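You operate a simulated robot arm through the tools that you are given. There is no shell and no other tool. Be economical: measure what you need, move in short steps, check, and stop when the job is done.

The job below is to be done with a simulated two-armed robot. You get a single attempt, and the scene is never put back.

## Task
Pull the orange and the teal end cap from their rolls.
Fine: hold each roll still on the big rubber mat while the other hand pulls; stand both caps on the ledge of the label board. Let no roll fall. Set down upright: what you pick out.

Only the result counts: the job must be done as asked and must still hold three seconds after the hand-in. Knocking over, shifting, dropping, spilling or breaking anything else fails it. Lids that push on must go on centred and level and be pressed home; caps that screw on are set level and turned clockwise until they are tight.

## Robot
Two 7-joint arms with two-finger parallel grippers on one trunk, on a base that drives. Base frame: it is fixed to the floor where the robot stands at the start and does not move with it; the origin is under the middle of the robot, x ahead of it, y to its left, z up. Lengths are in mm, angles in rad, forces in N, time in s.
The left shoulder is at the start at [50, 158, 1183], the right one opposite. With the tool pointing down near the work surface each hand reaches from about 100 to 580 mm from the robot's upright axis, wherever it stands, measured 20 degrees to its own side. Places, roughly: lamp panel [-5600, -1300, 1500]; ledge of the label board [900, 400, 1000]; top end of the slim black roll [500, -100, 1300]; top end of the slim green roll [500, 100, 1300]. Payload 3.91 kg a hand.
The TCP of each hand is the grasp point between the finger pads, 30 mm short of the fingertips. In the tool frame z runs along the fingers and y along their closing line. The gripper opens to 110 mm. The fingers are 20 mm wide and 10 mm thick; the gripper's body (48 by 112 mm) begins 55 mm behind the TCP.
Orientation is that of the tool frame in the base frame, as a unit quaternion [x, y, z, w]. With the fingers straight down and closing along the base's y, the tool's x points along the base's -x, its y along +y and its z along -z.

## Interface
- The arms move only by the tool move_arm. It takes "left_motion", "right_motion" or both (then of equal length, played together; a hand with none holds still); each is a list of rows, each a list of 7 numbers: the shift along the base's x, y, z in mm, then the turn, a rotation vector about the base's x, y, z in rad, then the closure, from 0 (fully open) to 1 (shut). In form: [[tx, ty, tz, ax, ay, az, fingers], ...]. A call has 1 to 10 rows; each row shifts and turns the commanded pose from where the row before left it. Rows are played at 5 a second. More than 50 mm and 0.15 rad between two rows, or a gripper value outside its range, and nothing of the call is played. A pose out of reach is approached as far as the arm can. The call stops where the force on the tool passes 40 N (or 10 N more than at its start, if that is more) or the arm is blocked; 0.2 s more then pass. Each finger travels about 153 mm/s and halts on what it meets, pressing with about 25 N; the grip force reading is that of the motor and also rises with nothing between the fingers. The clock runs only during rows and for 0.2 s after the last one: add rows that do not move to give the fingers time. The reply holds the time, the measured pose of the TCP, the force on the tool along the base axes, the opening and the grip force, in the units named above and with some noise, with the torque about the TCP (base axes, N m) and any sound that the robot's microphone picked up, and new pictures: "pictures" is both (left out), scene, wrist or none (wrist: the cameras of the hands that moved).
- Cameras (640 x 400 px; columns grow to the right, rows downward): "scene" is now at [139, 1.1, 1339.5]; the picture's right is [0.00, -1.00, 0.00], its down [-0.49, -0.00, -0.87] and it looks along [0.87, 0.00, -0.49] (base axes); focal length 214 px, centre (320, 200). "left" rides on the left gripper at [72, -17, -103] in its tool frame; the picture's right is [0.23, 0.97, 0.00], its down [-0.76, 0.18, -0.62] and it looks along [-0.61, 0.14, 0.78] (tool axes); focal length 222 px, centre (320, 200). "right" rides on the right gripper at [72, 17, -103] in its tool frame; the picture's right is [-0.23, 0.97, 0.00], its down [-0.76, -0.18, -0.62] and it looks along [-0.61, -0.14, 0.78] (tool axes); focal length 222 px, centre (320, 200). There is no depth. A picture from a camera that has moved, and an enlarged one, comes with that camera's place and axes in the base frame and with its lens. The place of the scene camera against the robot may be out by one fixed shift of up to 18 mm in any direction.
- raise_lower(by): slides the trunk up (or, below 0, down) by that many mm; the arms and the scene camera ride with it, the base frame stays. It gives what a move gives, with no picture.
- drive_base(legs): drives the robot by 1 to 6 legs, each [ahead, turn to the left] in mm and rad, along the robot's own axes; the way and the turn of a leg run together, so that a leg with both is an arc; at most 1500 mm and 3.142 rad a leg. The arms and the cameras ride along, it lands a little off, and it stops where it bumps. It gives what a move gives, and a new picture of the scene camera.
- pan_tilt(pan, tilt): turns the head with the scene camera to pan (to the left, within 1.396 rad either way) and tilt (down, from -0.506 to 1.204), counted from straight ahead of the robot. It gives what a move gives, and a new picture of the scene camera.
- zoom(camera, box): a new picture of the part [left, top, right, bottom] of that camera's present view, enlarged. The clock stands still meanwhile.
- close_job(): hands the job in; it is judged then, once.

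Work in short steps. Places have to be worked out from the pictures, the camera data and where the tool is seen: move nearer, look again, correct. Check each grasp and each placing, and mend what went wrong. You have 120 turns and 260 pictures in all, those below and enlarged ones among them. Open the grippers and draw the arms clear of the work before you hand the job in, unless the task says otherwise; then end with one line.

The tools are called after "Call:" as name(argument=value, ...) on one line, values as JSON. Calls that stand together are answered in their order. move_arm: Moves the arms, as the interface text tells. Its arguments: {"type":"object","properties":{"left_motion":{"type":"array"},"right_motion":{"type":"array"},"pictures":{"type":"string","enum":["both","scene","wrist","none"]}},"required":[]} The other tools are called the same way: raise_lower (by) slides the trunk up or down; drive_base (legs) drives the base; pan_tilt (pan, tilt) turns the head that bears the scene camera; zoom (camera, box) takes an enlarged picture of a part of a camera's view; close_job () hands the job in.

At the start:

```text
t: 0.0
left_eef_pos: [347.6, 204.6, 1001.3]
left_ee_rot: [-0.002, 1.0, 0.0, 0.0]
left_wrist_force: [-0.6, -0.2, -0.1]
left_ft_torque: [0.02, 0.01, -0.01]
left_finger_gap: 109.9
left_grasp_force: 0.0
right_eef_pos: [324.2, -108.9, 999.7]
right_ee_rot: [0.001, 1.0, 0.001, 0.0]
right_wrist_force: [0.0, -0.3, -1.4]
right_ft_torque: [-0.02, -0.02, 0.01]
right_finger_gap: 109.7
right_grasp_force: 0.1
trunk travel left (down, up): [-425.0, 57.0]
robot x, y, heading: [-1.3, 2.2, -0.001]
head pan, tilt: [0.003, 0.508]
```

scene: 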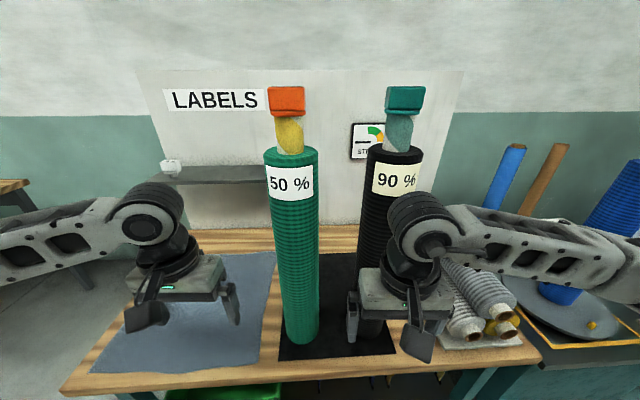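
right: 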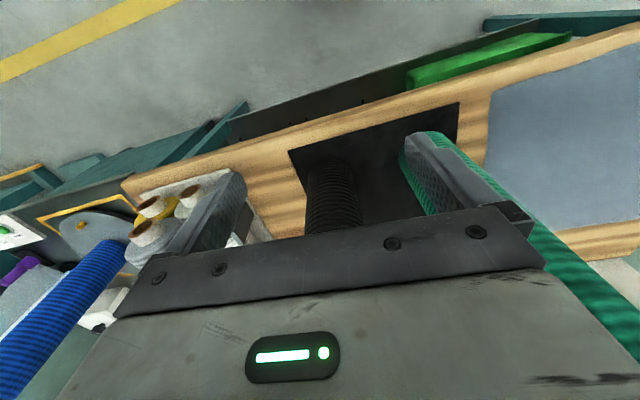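
left: 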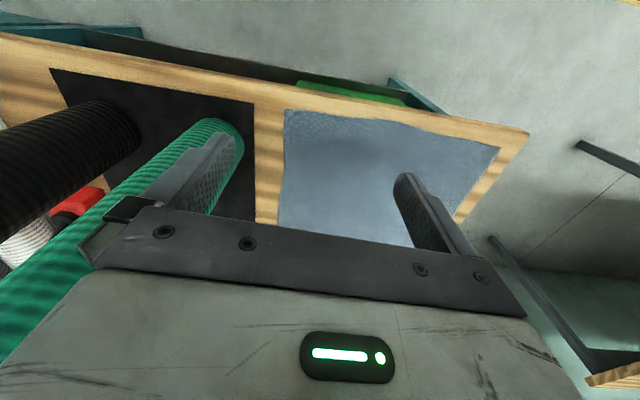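

I start by looking closely at the rolls, their caps and the ledge.

Call:
zoom(camera="scene", box=[220, 70, 460, 220])

Call:
zoom(camera="scene", box=[120, 70, 320, 195])

Call:
zoom(camera="scene", box=[100, 240, 420, 400])

```text
2.67 times, centred on (340, 145) of scene
camera zoom: at [139.0, 1.1, 1339.5], right [0.0, -1.0, 0.0], down [-0.49, 0.0, -0.87], along [0.87, 0.0, -0.49], focal length 572 px, centre (267, 347)
```

zoom: 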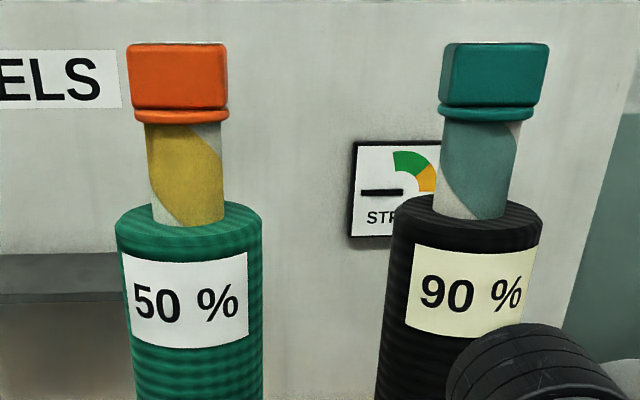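

```text
3.20 times, centred on (220, 132) of scene
camera zoom: at [139.0, 1.1, 1339.5], right [0.0, -1.0, 0.0], down [-0.49, 0.0, -0.87], along [0.87, 0.0, -0.49], focal length 686 px, centre (640, 416)
```

zoom: 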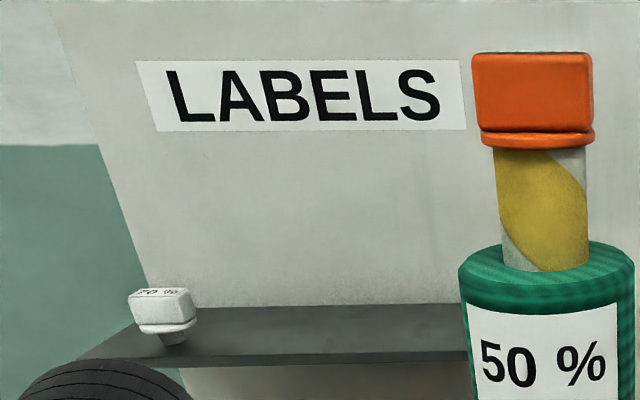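

```text
2.00 times, centred on (260, 320) of scene
camera zoom: at [139.0, 1.1, 1339.5], right [0.0, -1.0, 0.0], down [-0.49, 0.0, -0.87], along [0.87, 0.0, -0.49], focal length 429 px, centre (440, -40)
```

zoom: 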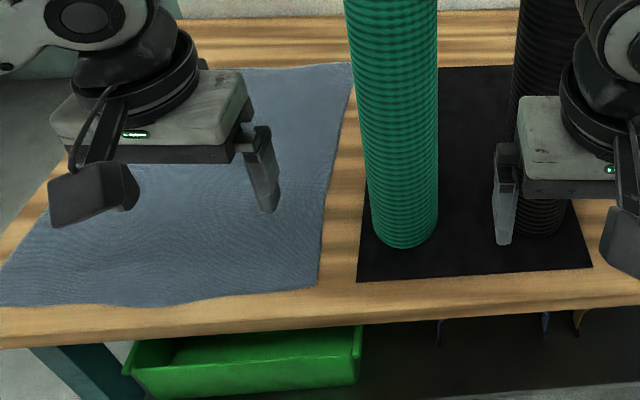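

The rolls stand on the black rubber mat: green near (540, 58), black near (540, -147), both about 95 mm thick, with cap blocks about 60 mm wide near z 1305. I turn both hands to point forward, clear of the rolls, so the left can pull caps from the front and the right can hold the roll.

Call:
move_arm(left_motion=[[5, 3, 25, 0, -0.148, 0, 0], [5, 3, 25, 0, -0.148, 0, 0], [5, 3, 25, 0, -0.148, 0, 0], [5, 3, 25, 0, -0.148, 0, 0], [5, 3, 25, 0, -0.148, 0, 0], [5, 3, 25, 0, -0.148, 0, 0], [5, 3, 25, 0, -0.148, 0, 0], [5, 3, 25, 0, -0.148, 0, 0], [5, 3, 25, 0, -0.148, 0, 0], [5, 3, 25, 0, -0.148, 0, 0]], right_motion=[[3, 0, 0, 0, -0.148, 0, 0], [3, 0, 0, 0, -0.148, 0, 0], [3, 0, 0, 0, -0.148, 0, 0], [3, 0, 0, 0, -0.148, 0, 0], [3, 0, 0, 0, -0.148, 0, 0], [3, 0, 0, 0, -0.148, 0, 0], [3, 0, 0, 0, -0.148, 0, 0], [3, 0, 0, 0, -0.148, 0, 0], [3, 0, 0, 0, -0.148, 0, 0], [3, 0, 0, 0, -0.148, 0, 0]])

```text
t: 2.2
left_eef_pos: [433.4, 236.6, 1267.8]
left_ee_rot: [-0.001, 0.739, 0.0, 0.674]
left_wrist_force: [0.4, -0.3, 0.0]
left_ft_torque: [0.0, 0.01, 0.01]
left_finger_gap: 110.0
left_grasp_force: 0.1
left hand out of reach, approached as far as the arm can: row 5, 6, 7, 8, 9
right_eef_pos: [391.9, -78.2, 1009.8]
right_ee_rot: [0.001, 0.738, 0.0, 0.675]
right_wrist_force: [-0.4, -0.6, 0.6]
right_ft_torque: [0.02, -0.02, 0.02]
right_finger_gap: 109.9
right_grasp_force: 0.1
right hand out of reach, approached as far as the arm can: row 4, 5, 6, 10
trunk travel left (down, up): [-425.0, 57.0]
robot x, y, heading: [-4.4, -0.1, -0.001]
head pan, tilt: [0.003, 0.508]
camera scene: at [139.4, 1.6, 1339.4], right [0.0, -1.0, 0.0], down [-0.49, 0.0, -0.87], along [0.87, 0.0, -0.49], focal length 214 px, centre (320, 200)
camera right: at [281.5, -61.0, 946.9], right [0.02, 0.97, 0.23], down [-0.55, -0.18, 0.81], along [0.83, -0.14, 0.53], focal length 222 px, centre (320, 200)
camera left: at [325.0, 218.4, 1203.9], right [-0.02, 0.97, -0.23], down [-0.55, 0.18, 0.81], along [0.83, 0.14, 0.53], focal length 222 px, centre (320, 200)
```

scene: 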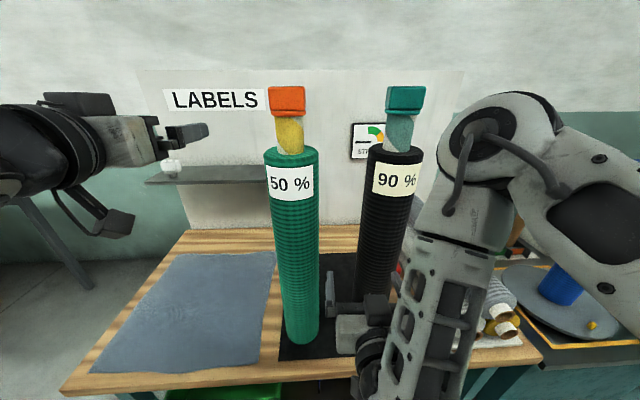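
right: 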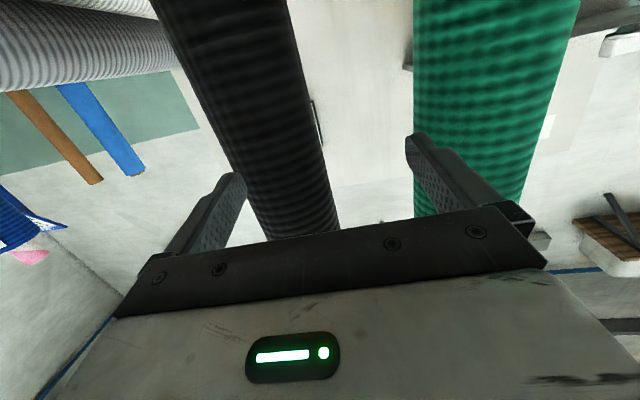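
left: 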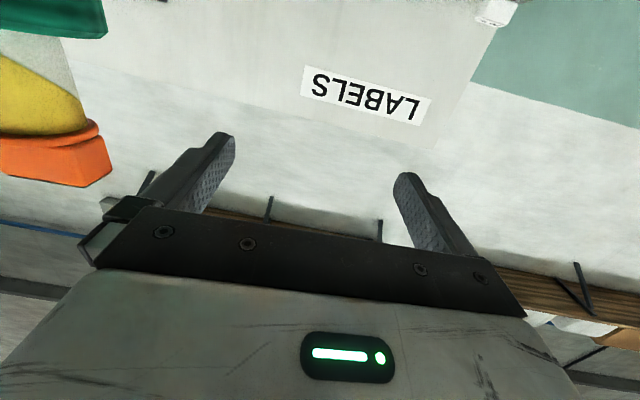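

Triangulating from the wrist and scene cameras: green axis ≈ (480, 51), black ≈ (502, -130), radius ≈ 46, orange block about z 1291–1318. I finish levelling the hands and bring each nearer in front of the green roll and its cap.

Call:
move_arm(left_motion=[[-8, -15, 7, 0, -0.045, 0, 0], [-8, -15, 7, 0, -0.045, 0, 0], [-8, -15, 7, 0, 0, 0, 0], [-8, -15, 7, 0, 0, 0, 0], [-8, -15, 7, 0, 0, 0, 0]], right_motion=[[-4, 20, 0, 0, -0.045, 0, 0], [-4, 20, 0, 0, -0.045, 0, 0], [-4, 20, 0, 0, 0, 0, 0], [0, 20, 0, 0, 0, 0, 0], [0, 20, 0, 0, 0, 0, 0]])

```text
t: 3.4
left_eef_pos: [408.2, 160.8, 1311.3]
left_ee_rot: [-0.001, 0.708, 0.001, 0.707]
left_wrist_force: [0.0, 0.1, 0.4]
left_ft_torque: [0.02, -0.02, -0.02]
left_finger_gap: 109.9
left_grasp_force: 0.0
left hand out of reach, approached as far as the arm can: row 1, 2
right_eef_pos: [390.1, 22.7, 1013.5]
right_ee_rot: [-0.001, 0.708, 0.002, 0.706]
right_wrist_force: [-0.3, 0.5, 0.3]
right_ft_torque: [0.0, 0.0, -0.01]
right_finger_gap: 110.2
right_grasp_force: 0.0
right hand out of reach, approached as far as the arm can: row 3, 5
trunk travel left (down, up): [-425.0, 57.0]
robot x, y, heading: [-2.7, -0.8, -0.001]
head pan, tilt: [0.003, 0.508]
camera scene: at [138.9, 1.0, 1339.5], right [0.0, -1.0, 0.0], down [-0.49, 0.0, -0.87], along [0.87, 0.0, -0.49], focal length 214 px, centre (320, 200)
camera right: at [284.6, 37.6, 941.7], right [0.0, 0.97, 0.23], down [-0.62, -0.18, 0.76], along [0.78, -0.14, 0.6], focal length 222 px, centre (320, 200)
camera left: at [304.4, 142.6, 1237.9], right [0.0, 0.97, -0.23], down [-0.62, 0.18, 0.76], along [0.78, 0.14, 0.61], focal length 222 px, centre (320, 200)
```

scene: 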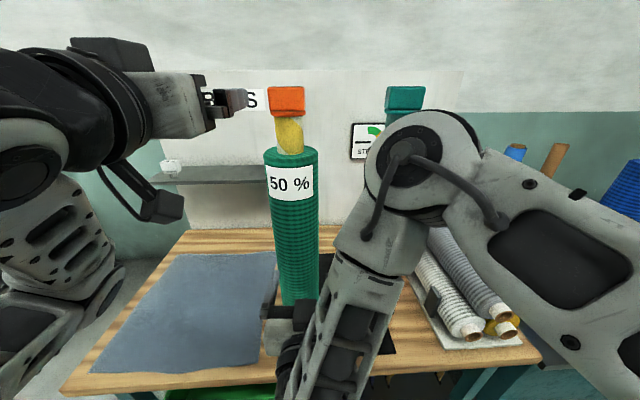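
right: 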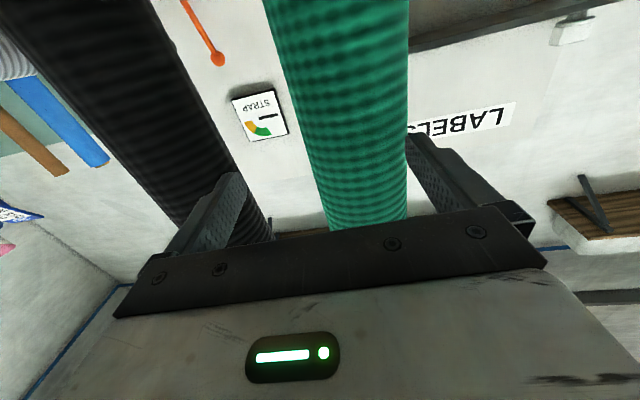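
left: 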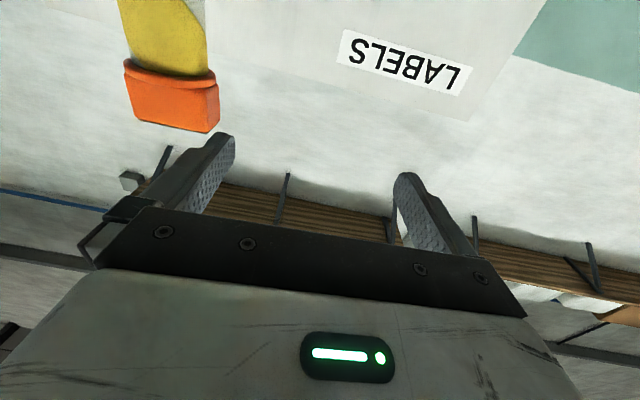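

Green axis refines to (477, 49), radius 45. I zoom on the orange cap in the left wrist picture to fix its height and yaw.

Call:
zoom(camera="left", box=[80, 0, 272, 150])

```text
2.67 times, centred on (176, 75) of left
camera zoom: at [304.4, 142.6, 1237.9], right [0.0, 0.97, -0.23], down [-0.62, 0.18, 0.76], along [0.78, 0.14, 0.61], focal length 592 px, centre (704, 533)
```

zoom: 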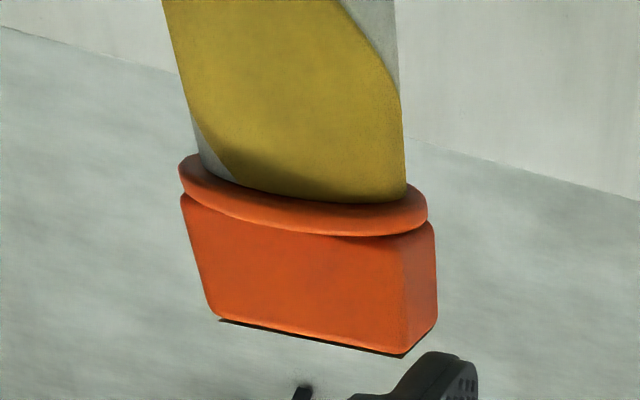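

Orange block: centre ≈ (480, 50, 1306), about 48 wide, 29 deep, aligned with the axes. I centre the right hand on the green roll and slide it in around it.

Call:
move_arm(right_motion=[[0, 13, 0, 0, 0, 0, 0], [0, 13, 0, 0, 0, 0, 0], [0, 0, 0, 0, 0, 0, 0], [20, 0, 0, 0, 0, 0, 0], [20, 0, 0, 0, 0, 0, 0]], pictures="wrist")

```text
t: 4.6
left_eef_pos: [408.4, 159.5, 1309.6]
left_ee_rot: [0.0, 0.707, -0.001, 0.707]
left_wrist_force: [0.8, -0.5, -0.3]
left_ft_torque: [0.01, 0.03, -0.02]
left_finger_gap: 110.0
left_grasp_force: 0.0
right_eef_pos: [431.9, 47.7, 1015.5]
right_ee_rot: [0.0, 0.708, 0.001, 0.707]
right_wrist_force: [-0.6, -0.4, 0.1]
right_ft_torque: [0.0, -0.02, -0.01]
right_finger_gap: 110.2
right_grasp_force: 0.1
right hand out of reach, approached as far as the arm can: row 2
trunk travel left (down, up): [-425.0, 57.0]
robot x, y, heading: [0.9, -0.1, 0.001]
head pan, tilt: [0.003, 0.508]
camera right: at [328.1, 63.9, 942.1], right [0.0, 0.97, 0.23], down [-0.62, -0.18, 0.76], along [0.78, -0.14, 0.61], focal length 222 px, centre (320, 200)
```

right: 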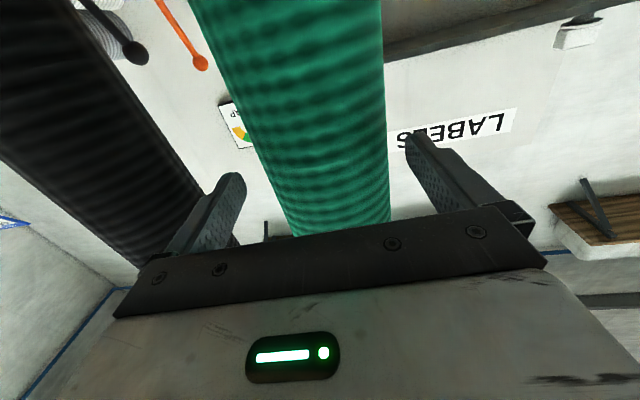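

Roll centre still reads (482, 50); the hand is at y 47.7. I slide in a further 44 mm and close gently.

Call:
move_arm(right_motion=[[15, 2, 0, 0, 0, 0, 0], [15, 0, 0, 0, 0, 0, 0], [14, 0, 0, 0, 0, 0, 0], [0, 0, 0, 0, 0, 0, 0], [0, 0, 0, 0, 0, 0, 0.1], [0, 0, 0, 0, 0, 0, 0.2], [0, 0, 0, 0, 0, 0, 0.3], [0, 0, 0, 0, 0, 0, 0.4]], pictures="both")

```text
t: 6.4
left_eef_pos: [407.6, 159.3, 1309.5]
left_ee_rot: [-0.001, 0.707, -0.001, 0.707]
left_wrist_force: [-0.6, 0.4, -0.5]
left_ft_torque: [0.0, 0.0, 0.0]
left_finger_gap: 110.1
left_grasp_force: 0.0
right_eef_pos: [475.9, 49.2, 1014.8]
right_ee_rot: [0.0, 0.707, 0.0, 0.707]
right_wrist_force: [0.5, 0.7, -0.8]
right_ft_torque: [0.21, -0.13, 0.03]
right_finger_gap: 87.3
right_grasp_force: 25.6
trunk travel left (down, up): [-425.0, 57.0]
robot x, y, heading: [-3.1, 1.8, 0.004]
head pan, tilt: [0.003, 0.508]
camera scene: at [139.0, 1.2, 1339.5], right [0.0, -1.0, 0.0], down [-0.49, 0.0, -0.87], along [0.87, 0.0, -0.49], focal length 214 px, centre (320, 200)
camera right: at [372.8, 65.6, 941.8], right [0.0, 0.97, 0.23], down [-0.62, -0.18, 0.76], along [0.78, -0.14, 0.61], focal length 222 px, centre (320, 200)
```

scene: 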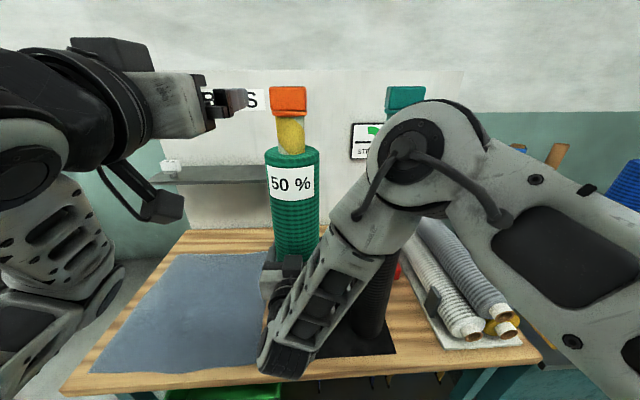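
right: 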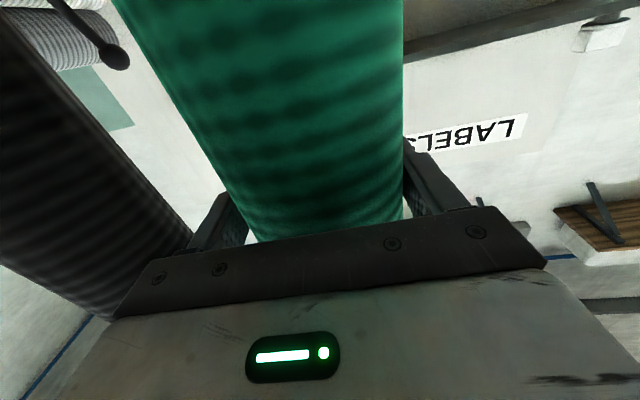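

The green roll is held (gap 87 mm, 25.6 N). Now I move the left hand in front of the orange cap.

Call:
move_arm(left_motion=[[0, -27, 0, 0, 0, 0, 0.2], [0, -27, 0, 0, 0, 0, 0.2], [0, -27, -1, 0, 0, 0, 0.2], [0, -27, -1, 0, 0, 0, 0.2], [0, 0, 0, 0, 0, 0, 0.2]], pictures="both")

```text
t: 7.6
left_eef_pos: [408.1, 51.8, 1309.2]
left_ee_rot: [0.0, 0.707, -0.001, 0.707]
left_wrist_force: [0.3, 0.0, 0.6]
left_ft_torque: [-0.02, 0.0, 0.0]
left_finger_gap: 88.2
left_grasp_force: 0.1
right_eef_pos: [475.7, 48.9, 1013.4]
right_ee_rot: [0.0, 0.707, 0.001, 0.707]
right_wrist_force: [0.9, 2.6, 0.9]
right_ft_torque: [0.46, -0.15, 0.02]
right_finger_gap: 87.3
right_grasp_force: 25.4
trunk travel left (down, up): [-425.0, 57.0]
robot x, y, heading: [-1.6, -2.7, 0.004]
head pan, tilt: [0.003, 0.508]
camera scene: at [139.0, 1.5, 1339.5], right [0.0, -1.0, 0.0], down [-0.49, 0.0, -0.87], along [0.87, 0.0, -0.49], focal length 214 px, centre (320, 200)
camera left: at [304.9, 34.8, 1235.9], right [0.0, 0.97, -0.23], down [-0.62, 0.18, 0.76], along [0.78, 0.14, 0.61], focal length 222 px, centre (320, 200)
```

scene: 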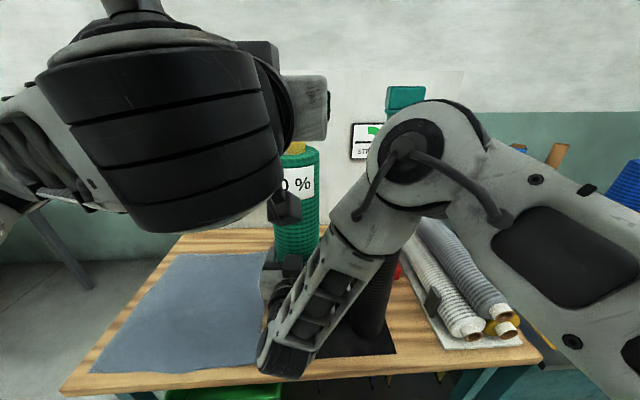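
left: 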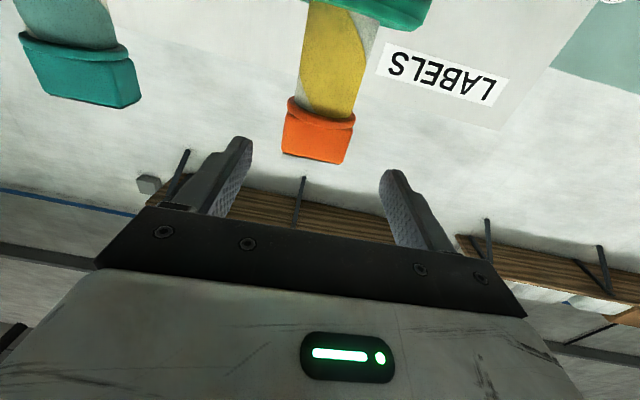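

The orange block centre reads y ≈ 48, top ≈ 1322. I advance 71 mm, lower slightly and close on the block.

Call:
move_arm(left_motion=[[18, -3, -1, 0, 0, 0, 0.2], [18, 0, -1, 0, 0, 0, 0.2], [18, 0, 0, 0, 0, 0, 0.2], [17, 0, 0, 0, 0, 0, 0.2], [0, 0, 0, 0, 0, 0, 0.35], [0, 0, 0, 0, 0, 0, 0.5], [0, 0, 0, 0, 0, 0, 0.65], [0, 0, 0, 0, 0, 0, 0.8]], pictures="wrist")

```text
t: 9.4
left_eef_pos: [479.8, 48.4, 1308.6]
left_ee_rot: [-0.001, 0.707, -0.001, 0.707]
left_wrist_force: [1.4, -1.8, 2.0]
left_ft_torque: [-0.01, -0.09, 0.01]
left_finger_gap: 51.0
left_grasp_force: 24.9
right_eef_pos: [474.9, 49.5, 1014.6]
right_ee_rot: [0.0, 0.707, 0.001, 0.707]
right_wrist_force: [-0.9, 3.6, 0.7]
right_ft_torque: [0.12, -0.45, 0.03]
right_finger_gap: 87.3
right_grasp_force: 24.6
trunk travel left (down, up): [-425.0, 57.0]
robot x, y, heading: [-0.1, -3.1, 0.001]
head pan, tilt: [0.003, 0.508]
camera left: at [375.8, 32.0, 1233.9], right [0.0, 0.97, -0.23], down [-0.62, 0.18, 0.76], along [0.78, 0.14, 0.61], focal length 222 px, centre (320, 200)
```

left: 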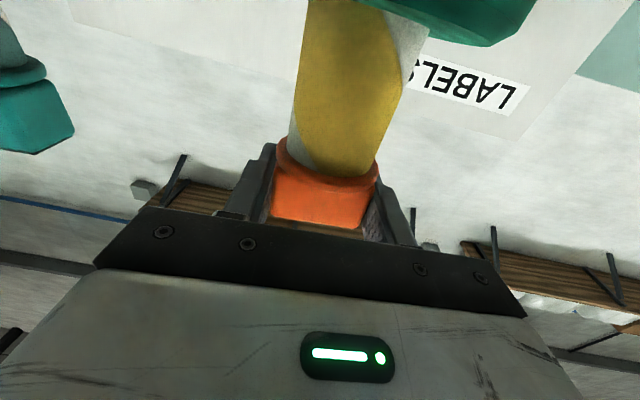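

The orange block is gripped (51 mm, 25 N). I pull upward in small steps with the right hand holding the roll.

Call:
move_arm(left_motion=[[0, 0, 2, 0, 0, 0, 1], [0, 0, 3, 0, 0, 0, 1], [0, 0, 3, 0, 0, 0, 1], [0, 0, 4, 0, 0, 0, 1], [0, 0, 4, 0, 0, 0, 1], [0, 0, 4, 0, 0, 0, 1]], pictures="wrist")

```text
t: 10.8
left_eef_pos: [480.2, 49.0, 1324.8]
left_ee_rot: [-0.001, 0.708, 0.0, 0.706]
left_wrist_force: [-3.0, 0.5, -5.9]
left_ft_torque: [-0.02, 0.11, -0.01]
left_finger_gap: 51.4
left_grasp_force: 24.5
right_eef_pos: [477.9, 48.4, 1015.1]
right_ee_rot: [0.0, 0.707, 0.001, 0.707]
right_wrist_force: [4.1, -0.1, 6.2]
right_ft_torque: [0.66, 0.74, 0.0]
right_finger_gap: 87.7
right_grasp_force: 25.5
trunk travel left (down, up): [-425.0, 57.0]
robot x, y, heading: [0.5, 3.0, -0.0]
head pan, tilt: [0.003, 0.508]
camera left: at [376.3, 31.8, 1252.8], right [0.0, 0.97, -0.23], down [-0.62, 0.18, 0.76], along [0.78, 0.14, 0.6], focal length 222 px, centre (320, 200)
```

left: 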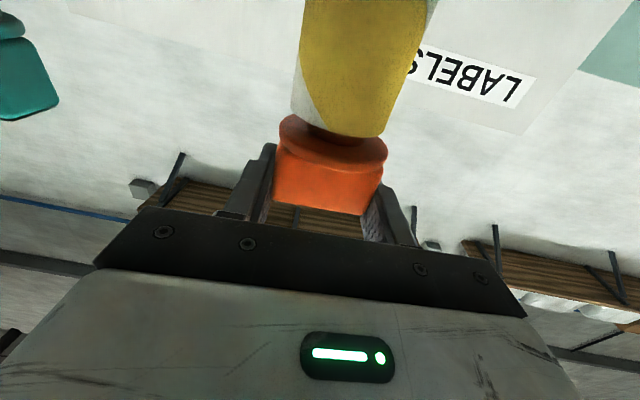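

The cap is coming out (gap seen under the flange) though it slipped some in the grip. I pull a bit more, slowly.

Call:
move_arm(left_motion=[[0, 0, 0, 0, 0, 0, 1], [0, 0, 2, 0, 0, 0, 1], [0, 0, 2, 0, 0, 0, 1], [0, 0, 2, 0, 0, 0, 1], [0, 0, 2, 0, 0, 0, 1], [0, 0, 2, 0, 0, 0, 1]], pictures="wrist")

```text
t: 12.2
left_eef_pos: [479.3, 48.6, 1336.5]
left_ee_rot: [-0.001, 0.707, 0.0, 0.707]
left_wrist_force: [-0.1, -0.7, -0.4]
left_ft_torque: [-0.02, 0.0, 0.03]
left_finger_gap: 51.2
left_grasp_force: 25.0
right_eef_pos: [477.1, 48.4, 1014.3]
right_ee_rot: [0.001, 0.707, 0.001, 0.707]
right_wrist_force: [3.2, 0.6, 2.1]
right_ft_torque: [0.03, -0.58, 0.04]
right_finger_gap: 87.7
right_grasp_force: 25.1
trunk travel left (down, up): [-425.0, 57.0]
robot x, y, heading: [-0.4, 1.4, 0.005]
head pan, tilt: [0.003, 0.508]
camera left: at [376.2, 31.5, 1263.7], right [0.0, 0.97, -0.23], down [-0.62, 0.18, 0.76], along [0.78, 0.14, 0.61], focal length 222 px, centre (320, 200)
```

left: 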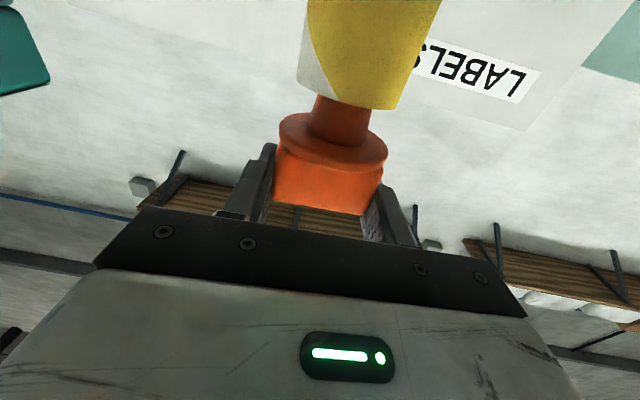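

Forces are near zero and the spigot is sliding out. I lift on until it clears the core.

Call:
move_arm(left_motion=[[0, 0, 5, 0, 0, 0, 1], [0, 0, 5, 0, 0, 0, 1], [0, 0, 5, 0, 0, 0, 1], [0, 0, 5, 0, 0, 0, 1], [0, 0, 5, 0, 0, 0, 1], [0, 0, 5, 0, 0, 0, 1]], pictures="wrist")

```text
t: 13.6
left_eef_pos: [479.6, 48.3, 1366.4]
left_ee_rot: [0.0, 0.707, -0.002, 0.707]
left_wrist_force: [0.1, 0.3, 0.1]
left_ft_torque: [0.02, 0.01, 0.05]
left_finger_gap: 51.2
left_grasp_force: 24.8
right_eef_pos: [476.9, 49.5, 1014.8]
right_ee_rot: [0.0, 0.707, 0.001, 0.707]
right_wrist_force: [1.1, 0.0, 4.0]
right_ft_torque: [-0.16, -0.16, 0.0]
right_finger_gap: 87.6
right_grasp_force: 25.1
trunk travel left (down, up): [-425.0, 57.0]
robot x, y, heading: [-0.9, 0.7, 0.001]
head pan, tilt: [0.003, 0.508]
camera left: at [376.1, 31.0, 1293.8], right [0.0, 0.97, -0.23], down [-0.62, 0.18, 0.76], along [0.78, 0.14, 0.61], focal length 222 px, centre (320, 200)
```

left: 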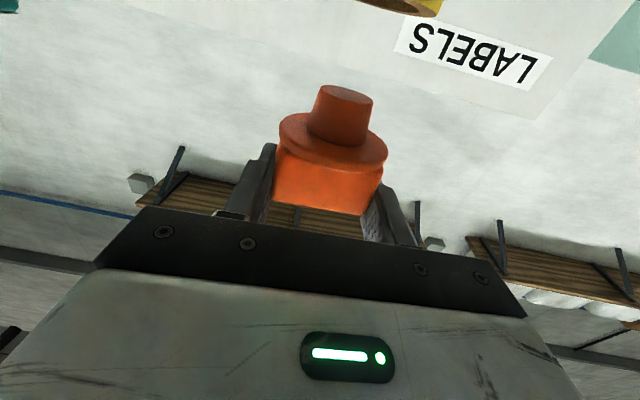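

The orange cap is free and well held; spigot bottom is ≈ TCP − 51. I open the right hand and withdraw it straight back, while the left moves aside high above the roll.

Call:
move_arm(left_motion=[[0, 0, 0, 0, 0, 0, 1], [0, 0, 0, 0, 0, 0, 1], [-5, 20, 0, 0, 0, 0, 1], [-5, 20, 0, 0, 0, 0, 1], [-5, 25, 0, 0, 0, 0, 1], [-5, 25, 0, 0, 0, 0, 1], [-5, 25, -5, 0, 0, 0, 1], [-5, 25, -10, 0, 0, 0, 1], [0, 25, -20, 0, 0, 0, 1], [0, 25, -20, 0, 0, 0, 1]], right_motion=[[0, 0, 0, 0, 0, 0, 0.1], [0, 0, 0, 0, 0, 0, 0.0], [0, 0, 0, 0, 0, 0, 0.0], [0, 0, 0, 0, 0, 0, 0], [-15, 0, 0, 0, 0, 0, 0], [-15, 0, 0, 0, 0, 0, 0], [-20, 0, 0, 0, 0, 0, 0], [-20, 0, 0, 0, 0, 0, 0], [-15, 0, 0, 0, 0, 0, 0], [0, -10, 0, 0, 0, 0, 0]])

```text
t: 15.8
left_eef_pos: [449.5, 240.7, 1312.3]
left_ee_rot: [-0.001, 0.707, -0.001, 0.707]
left_wrist_force: [0.7, 0.0, 0.5]
left_ft_torque: [-0.04, 0.04, 0.0]
left_finger_gap: 51.2
left_grasp_force: 25.3
right_eef_pos: [390.6, 39.1, 1014.2]
right_ee_rot: [0.001, 0.708, 0.0, 0.707]
right_wrist_force: [-0.2, -0.2, 0.5]
right_ft_torque: [0.0, -0.03, 0.0]
right_finger_gap: 110.4
right_grasp_force: 0.0
trunk travel left (down, up): [-425.0, 57.0]
robot x, y, heading: [-1.7, -0.9, -0.002]
head pan, tilt: [0.003, 0.508]
camera scene: at [139.0, 1.4, 1339.5], right [0.0, -1.0, 0.0], down [-0.49, 0.0, -0.87], along [0.87, 0.0, -0.49], focal length 214 px, centre (320, 200)
camera right: at [287.1, 55.5, 942.1], right [0.0, 0.97, 0.23], down [-0.62, -0.18, 0.76], along [0.78, -0.14, 0.6], focal length 222 px, centre (320, 200)
camera left: at [345.9, 223.4, 1238.6], right [0.0, 0.97, -0.23], down [-0.62, 0.18, 0.76], along [0.78, 0.14, 0.61], focal length 222 px, centre (320, 200)
```

scene: 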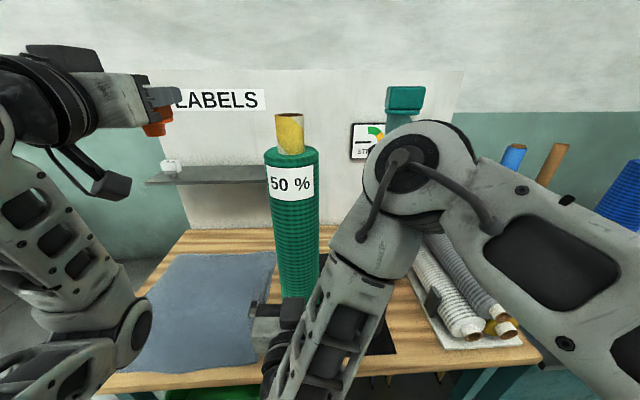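
right: 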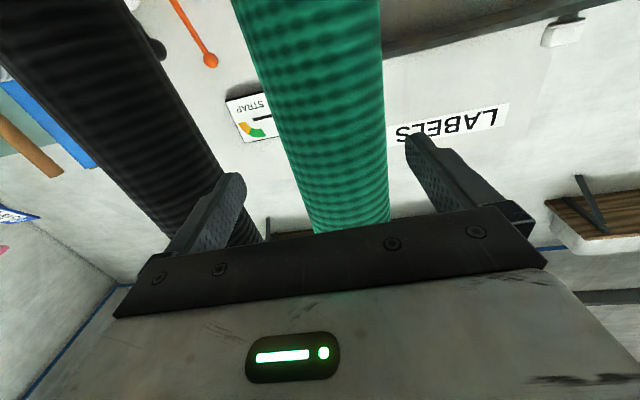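
left: 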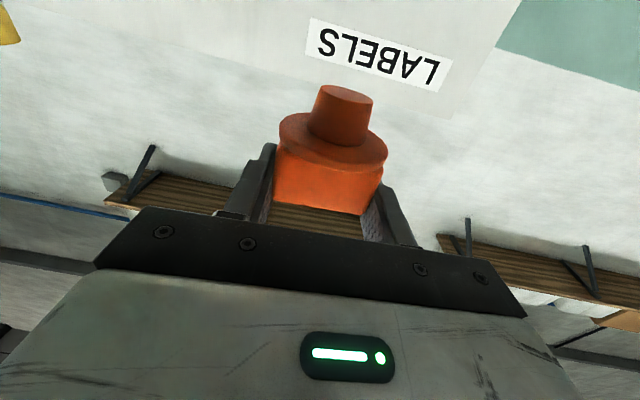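

Green roll stands free. Now I locate the ledge: zooms from scene and right wrist cameras to triangulate.

Call:
zoom(camera="right", box=[380, 0, 640, 130])

Call:
zoom(camera="scene", box=[130, 130, 290, 230])

```text
2.46 times, centred on (510, 65) of right
camera zoom: at [287.1, 55.5, 942.1], right [0.0, 0.97, 0.23], down [-0.62, -0.18, 0.76], along [0.78, -0.14, 0.6], focal length 547 px, centre (-148, 532)
```

zoom: 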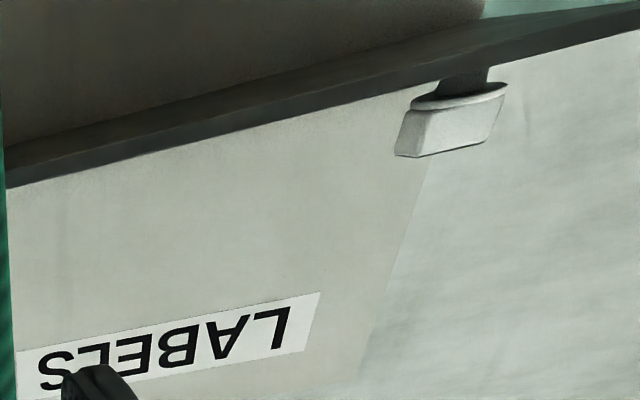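

```text
4.00 times, centred on (210, 180) of scene
camera zoom: at [139.0, 1.4, 1339.5], right [0.0, -1.0, 0.0], down [-0.49, 0.0, -0.87], along [0.87, 0.0, -0.49], focal length 858 px, centre (760, 280)
```

zoom: 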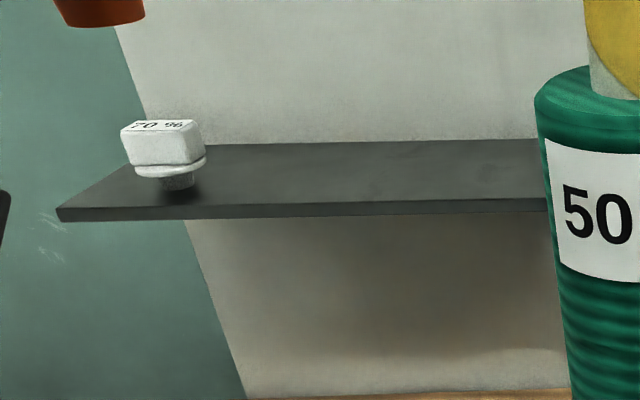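

Estimate: ledge top z ≈ 1031, front edge x ≈ 815, depth ≈ 155, y from below 190 to ≈ 660, with white cap at its left end. To reach it I need to drive ahead; I look down to see the clearance between the base and table.

Call:
pan_tilt(pan=0.2, tilt=1.2)

```text
t: 16.9
left_eef_pos: [448.8, 238.4, 1312.0]
left_ee_rot: [-0.001, 0.708, -0.001, 0.707]
left_wrist_force: [-0.4, -0.4, -0.2]
left_ft_torque: [0.01, 0.05, 0.0]
left_finger_gap: 51.1
left_grasp_force: 25.4
right_eef_pos: [393.1, 38.3, 1014.5]
right_ee_rot: [0.001, 0.708, 0.001, 0.706]
right_wrist_force: [0.0, 0.3, 0.7]
right_ft_torque: [0.0, -0.02, 0.0]
right_finger_gap: 110.3
right_grasp_force: 0.0
trunk travel left (down, up): [-425.0, 57.0]
robot x, y, heading: [-3.6, 0.2, -0.0]
head pan, tilt: [0.201, 1.201]
camera scene: at [103.1, 11.9, 1286.6], right [0.2, -0.98, 0.0], down [-0.91, -0.19, -0.36], along [0.36, 0.07, -0.93], focal length 214 px, centre (320, 200)
```

scene: 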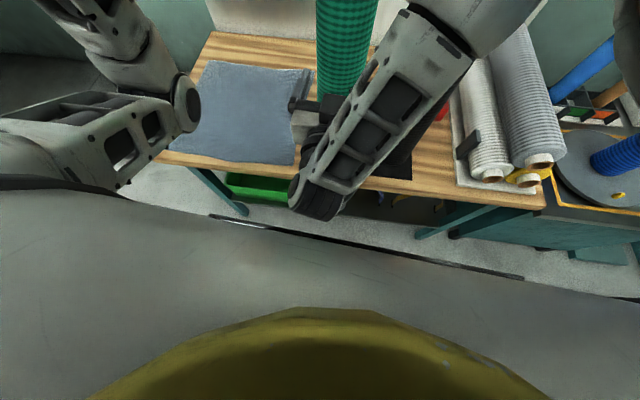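

I zoom to tell floor, table and robot base apart.

Call:
zoom(camera="scene", box=[0, 150, 640, 400])

```text
1.00 times, centred on (320, 275) of scene (not enlarged: the box is as wide or as high as the picture)
camera zoom: at [103.1, 11.9, 1286.6], right [0.2, -0.98, 0.0], down [-0.91, -0.19, -0.36], along [0.36, 0.07, -0.93], focal length 214 px, centre (320, 125)
```

zoom: 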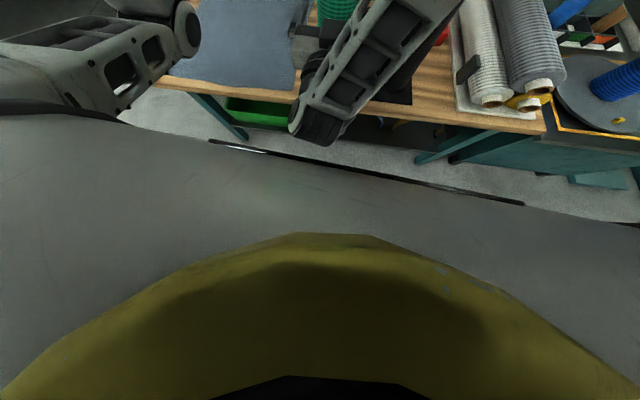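

Table top is at z ≈ 733 and its front edge around x 350–415. I restore the head, take the right hand clear to the right of the black roll, and stretch the left hand toward the ledge to test its reach.

Call:
pan_tilt(pan=0.25, tilt=0.5)

Call:
move_arm(left_motion=[[20, 15, -10, 0, 0, 0, 1], [30, 15, -30, 0, 0, 0, 1], [35, 15, -30, 0, 0, 0, 1], [35, 15, -30, 0, 0, 0, 1], [35, 15, -30, 0, 0, 0, 1], [35, 15, -30, 0, 0, 0, 1], [30, 0, -30, 0, 0, 0, 1], [30, 0, -15, 0, 0, 0, 1]], right_motion=[[0, -40, 0, 0, 0, 0, 0], [0, -42, 0, 0, 0, 0, 0], [0, -42, 0, 0, 0, 0, 0], [0, -42, 0, 0, 0, 0, 0], [0, -42, 0, 0, 0, 0, 0], [0, -42, 0, 0, 0, 0, 0], [0, -42, 0, 0, 0, 0, 0], [0, -42, 0, 0, 0, 0, 0]])

```text
t: 17.9
left_eef_pos: [449.1, 239.2, 1311.6]
left_ee_rot: [-0.001, 0.707, -0.001, 0.707]
left_wrist_force: [0.2, -0.6, -0.6]
left_ft_torque: [-0.02, -0.01, -0.01]
left_finger_gap: 51.0
left_grasp_force: 25.0
right_eef_pos: [391.3, 39.7, 1014.7]
right_ee_rot: [0.0, 0.708, 0.002, 0.706]
right_wrist_force: [0.2, 0.1, -0.1]
right_ft_torque: [-0.01, 0.02, 0.02]
right_finger_gap: 110.2
right_grasp_force: 0.0
trunk travel left (down, up): [-425.0, 57.0]
robot x, y, heading: [-1.4, -1.1, 0.005]
head pan, tilt: [0.25, 0.499]
camera scene: at [136.4, 23.2, 1340.2], right [0.25, -0.97, 0.0], down [-0.46, -0.12, -0.88], along [0.85, 0.22, -0.48], focal length 214 px, centre (320, 200)
```

scene: 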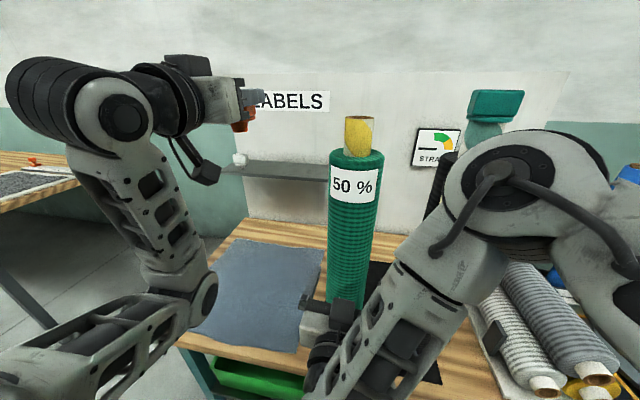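

```text
t: 19.7
left_eef_pos: [699.6, 328.3, 1107.7]
left_ee_rot: [0.0, 0.708, -0.001, 0.707]
left_wrist_force: [0.1, 0.1, -0.6]
left_ft_torque: [-0.03, -0.02, 0.01]
left_finger_gap: 51.1
left_grasp_force: 24.5
right_eef_pos: [404.3, -115.3, 1085.9]
right_ee_rot: [0.001, 0.708, 0.0, 0.706]
right_wrist_force: [-0.1, -0.8, 0.0]
right_ft_torque: [-0.02, 0.01, -0.01]
right_finger_gap: 110.1
right_grasp_force: 0.1
right hand out of reach, approached as far as the arm can: row 3, 4, 5, 6, 7, 8
trunk travel left (down, up): [-425.0, 57.0]
robot x, y, heading: [2.2, 2.4, -0.001]
head pan, tilt: [0.25, 0.499]
camera scene: at [136.6, 23.1, 1340.2], right [0.25, -0.97, 0.0], down [-0.46, -0.12, -0.88], along [0.85, 0.22, -0.48], focal length 214 px, centre (320, 200)
camera right: at [302.1, -98.1, 1012.9], right [0.0, 0.97, 0.23], down [-0.62, -0.18, 0.76], along [0.78, -0.14, 0.6], focal length 222 px, centre (320, 200)
camera left: at [596.6, 310.5, 1034.0], right [0.0, 0.97, -0.23], down [-0.62, 0.18, 0.76], along [0.78, 0.14, 0.61], focal length 222 px, centre (320, 200)
```

scene: 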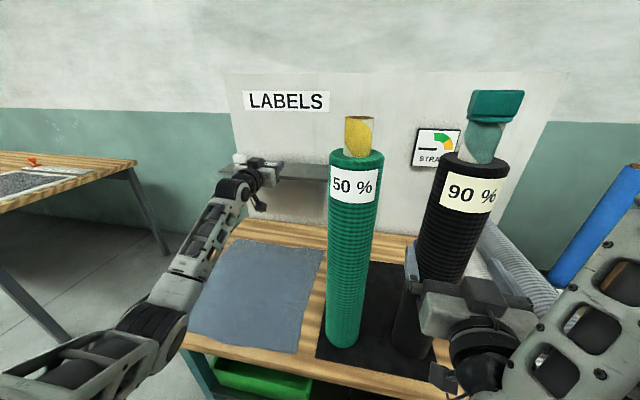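
right: 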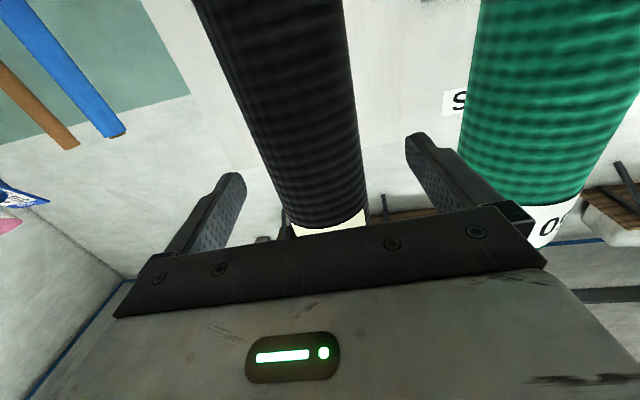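
left: 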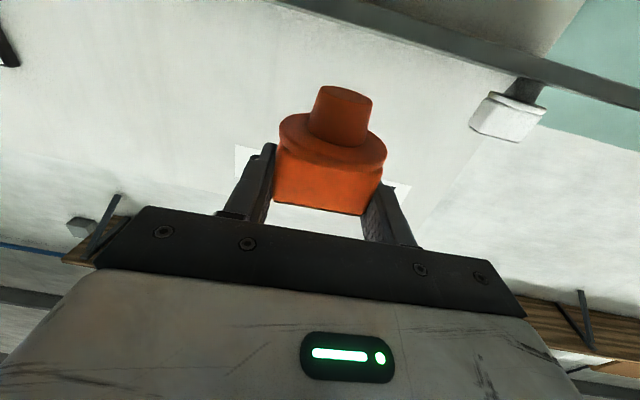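

The left hand reached x 700 easily, no driving needed so far. The ledge's front face is now seen close; I zoom for its height and the white cap.

Call:
zoom(camera="left", box=[260, 0, 640, 190])

Call:
zoom(camera="scene", box=[200, 130, 360, 230])

```text
1.68 times, centred on (450, 95) of left
camera zoom: at [596.6, 310.5, 1034.0], right [0.0, 0.97, -0.23], down [-0.62, 0.18, 0.76], along [0.78, 0.14, 0.61], focal length 374 px, centre (101, 377)
```

zoom: 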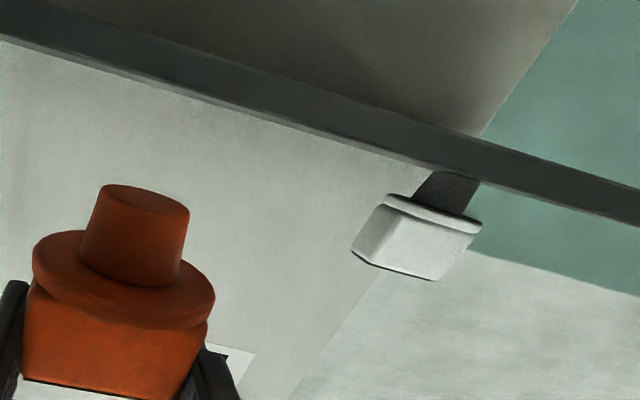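

```text
4.00 times, centred on (280, 180) of scene
camera zoom: at [136.6, 23.1, 1340.2], right [0.25, -0.97, 0.0], down [-0.46, -0.12, -0.88], along [0.85, 0.22, -0.48], focal length 858 px, centre (480, 280)
```

zoom: 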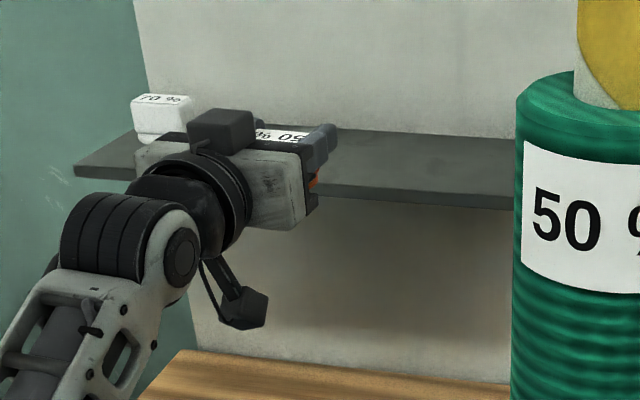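

Ledge top z ≈ 1029, front x ≈ 810, white cap near y 540. I'll place orange at about (862, 380); I test the reach there at safe height (spigot bottom ≈ 1057), while the right hand goes back a bit.

Call:
move_arm(left_motion=[[35, 12, 0, 0, 0, 0, 1], [35, 12, 0, 0, 0, 0, 1], [35, 12, 0, 0, 0, 0, 1], [35, 14, 0, 0, 0, 0, 1], [22, 0, 0, 0, 0, 0, 1]])

```text
t: 20.9
left_eef_pos: [790.6, 360.3, 1107.6]
left_ee_rot: [0.0, 0.707, -0.001, 0.707]
left_wrist_force: [-0.6, 0.1, -0.1]
left_ft_torque: [-0.02, 0.0, -0.01]
left_finger_gap: 51.2
left_grasp_force: 24.9
left hand out of reach, approached as far as the arm can: row 3, 4, 5
right_eef_pos: [405.1, -114.3, 1085.9]
right_ee_rot: [0.0, 0.707, 0.001, 0.707]
right_wrist_force: [0.1, 0.1, 0.3]
right_ft_torque: [-0.01, -0.04, 0.0]
right_finger_gap: 110.2
right_grasp_force: 0.0
trunk travel left (down, up): [-425.0, 57.0]
robot x, y, heading: [-0.3, 3.5, -0.0]
head pan, tilt: [0.25, 0.499]
camera scene: at [136.3, 23.2, 1340.3], right [0.25, -0.97, 0.0], down [-0.46, -0.12, -0.88], along [0.85, 0.22, -0.48], focal length 214 px, centre (320, 200)
camera left: at [686.8, 343.4, 1034.3], right [0.0, 0.97, -0.23], down [-0.62, 0.18, 0.76], along [0.78, 0.14, 0.61], focal length 222 px, centre (320, 200)
```

scene: 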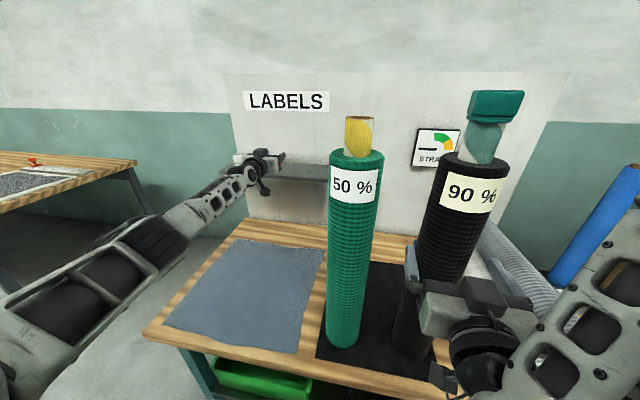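
left: 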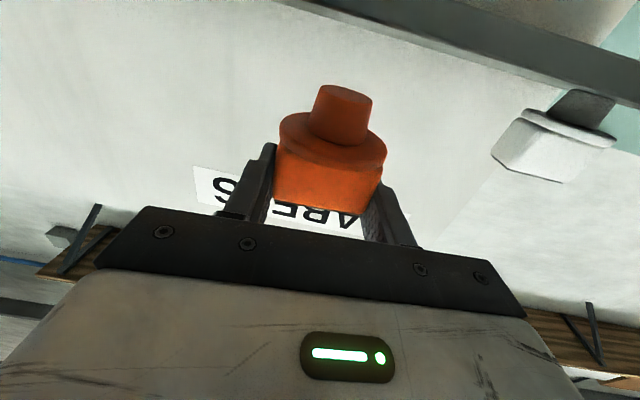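

Reach ends at x ≈ 790, so I need about 75 mm of forward drive. First I turn the right hand back to pointing down and away from the black roll.

Call:
move_arm(right_motion=[[-6, -6, -4, 0, 0.148, 0, 0], [-6, -8, -4, 0, 0.148, 0, 0], [-6, -10, -4, 0, 0.148, 0, 0], [-8, -12, -4, 0, 0.148, 0, 0], [-8, -15, -4, 0, 0.148, 0, 0], [-10, -15, -4, 0, 0.148, 0, 0], [-10, -15, -4, 0, 0.148, 0, 0], [-10, -15, -4, 0, 0.148, 0, 0], [-10, -15, -4, 0, 0.148, 0, 0], [-10, -15, -4, 0, 0.148, 0, 0]], pictures="scene")

```text
t: 23.1
left_eef_pos: [790.6, 359.3, 1107.7]
left_ee_rot: [0.0, 0.708, -0.001, 0.707]
left_wrist_force: [-0.5, 0.3, 0.0]
left_ft_torque: [0.02, 0.0, 0.0]
left_finger_gap: 51.1
left_grasp_force: 25.2
right_eef_pos: [348.5, -225.5, 1036.0]
right_ee_rot: [0.0, 0.999, 0.001, 0.044]
right_wrist_force: [0.8, 0.0, -0.5]
right_ft_torque: [0.0, 0.03, 0.0]
right_finger_gap: 110.0
right_grasp_force: 0.0
right hand out of reach, approached as far as the arm can: row 1, 2, 3
trunk travel left (down, up): [-425.0, 57.0]
robot x, y, heading: [1.9, 0.6, -0.003]
head pan, tilt: [0.25, 0.499]
camera scene: at [136.5, 22.9, 1340.3], right [0.25, -0.97, 0.0], down [-0.46, -0.12, -0.88], along [0.85, 0.22, -0.48], focal length 214 px, centre (320, 200)
```

scene: 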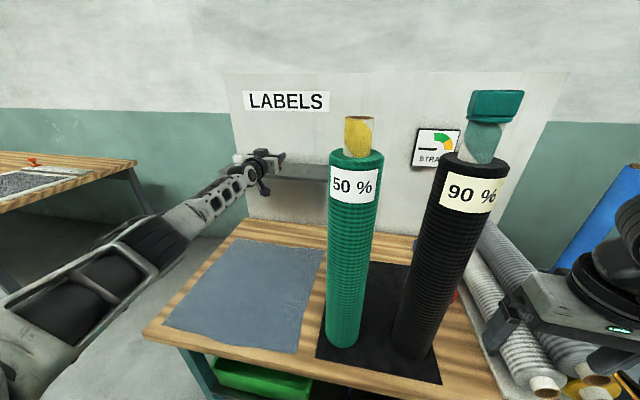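

Both rolls stand. I shift the right hand slightly further right/back, then drive ahead 40 mm as a first step.

Call:
move_arm(right_motion=[[-10, -20, 0, 0, 0, 0, 0], [-10, -20, 0, 0, 0, 0, 0], [-10, -20, 0, 0, 0, 0, 0]], pictures="none")

Call:
drive_base(legs=[[40, 0]])

```text
t: 23.9
left_eef_pos: [790.1, 360.3, 1107.6]
left_ee_rot: [-0.001, 0.707, -0.001, 0.707]
left_wrist_force: [0.1, -0.1, 0.1]
left_ft_torque: [0.02, 0.01, 0.02]
left_finger_gap: 51.0
left_grasp_force: 25.2
right_eef_pos: [318.8, -287.3, 1035.9]
right_ee_rot: [0.001, 0.999, 0.001, 0.044]
right_wrist_force: [0.2, -0.1, 0.5]
right_ft_torque: [0.02, 0.02, 0.03]
right_finger_gap: 110.2
right_grasp_force: 0.1
trunk travel left (down, up): [-425.0, 57.0]
robot x, y, heading: [-1.0, 1.7, -0.002]
head pan, tilt: [0.25, 0.499]
```

```text
t: 24.8
left_eef_pos: [830.0, 360.5, 1106.9]
left_ee_rot: [0.001, 0.707, -0.001, 0.707]
left_wrist_force: [0.2, -0.2, -0.3]
left_ft_torque: [0.01, 0.02, 0.01]
left_finger_gap: 51.1
left_grasp_force: 24.6
right_eef_pos: [358.8, -285.5, 1035.4]
right_ee_rot: [0.0, 0.999, 0.001, 0.044]
right_wrist_force: [0.6, -1.2, 0.1]
right_ft_torque: [0.02, 0.03, 0.02]
right_finger_gap: 110.0
right_grasp_force: 0.1
trunk travel left (down, up): [-425.0, 57.0]
robot x, y, heading: [39.9, -1.8, -0.006]
head pan, tilt: [0.25, 0.499]
camera scene: at [176.7, 23.2, 1340.1], right [0.25, -0.97, 0.0], down [-0.46, -0.12, -0.88], along [0.85, 0.22, -0.48], focal length 214 px, centre (320, 200)
```

scene: 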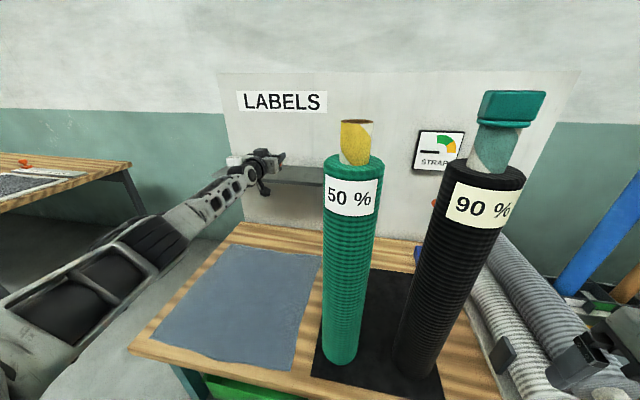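

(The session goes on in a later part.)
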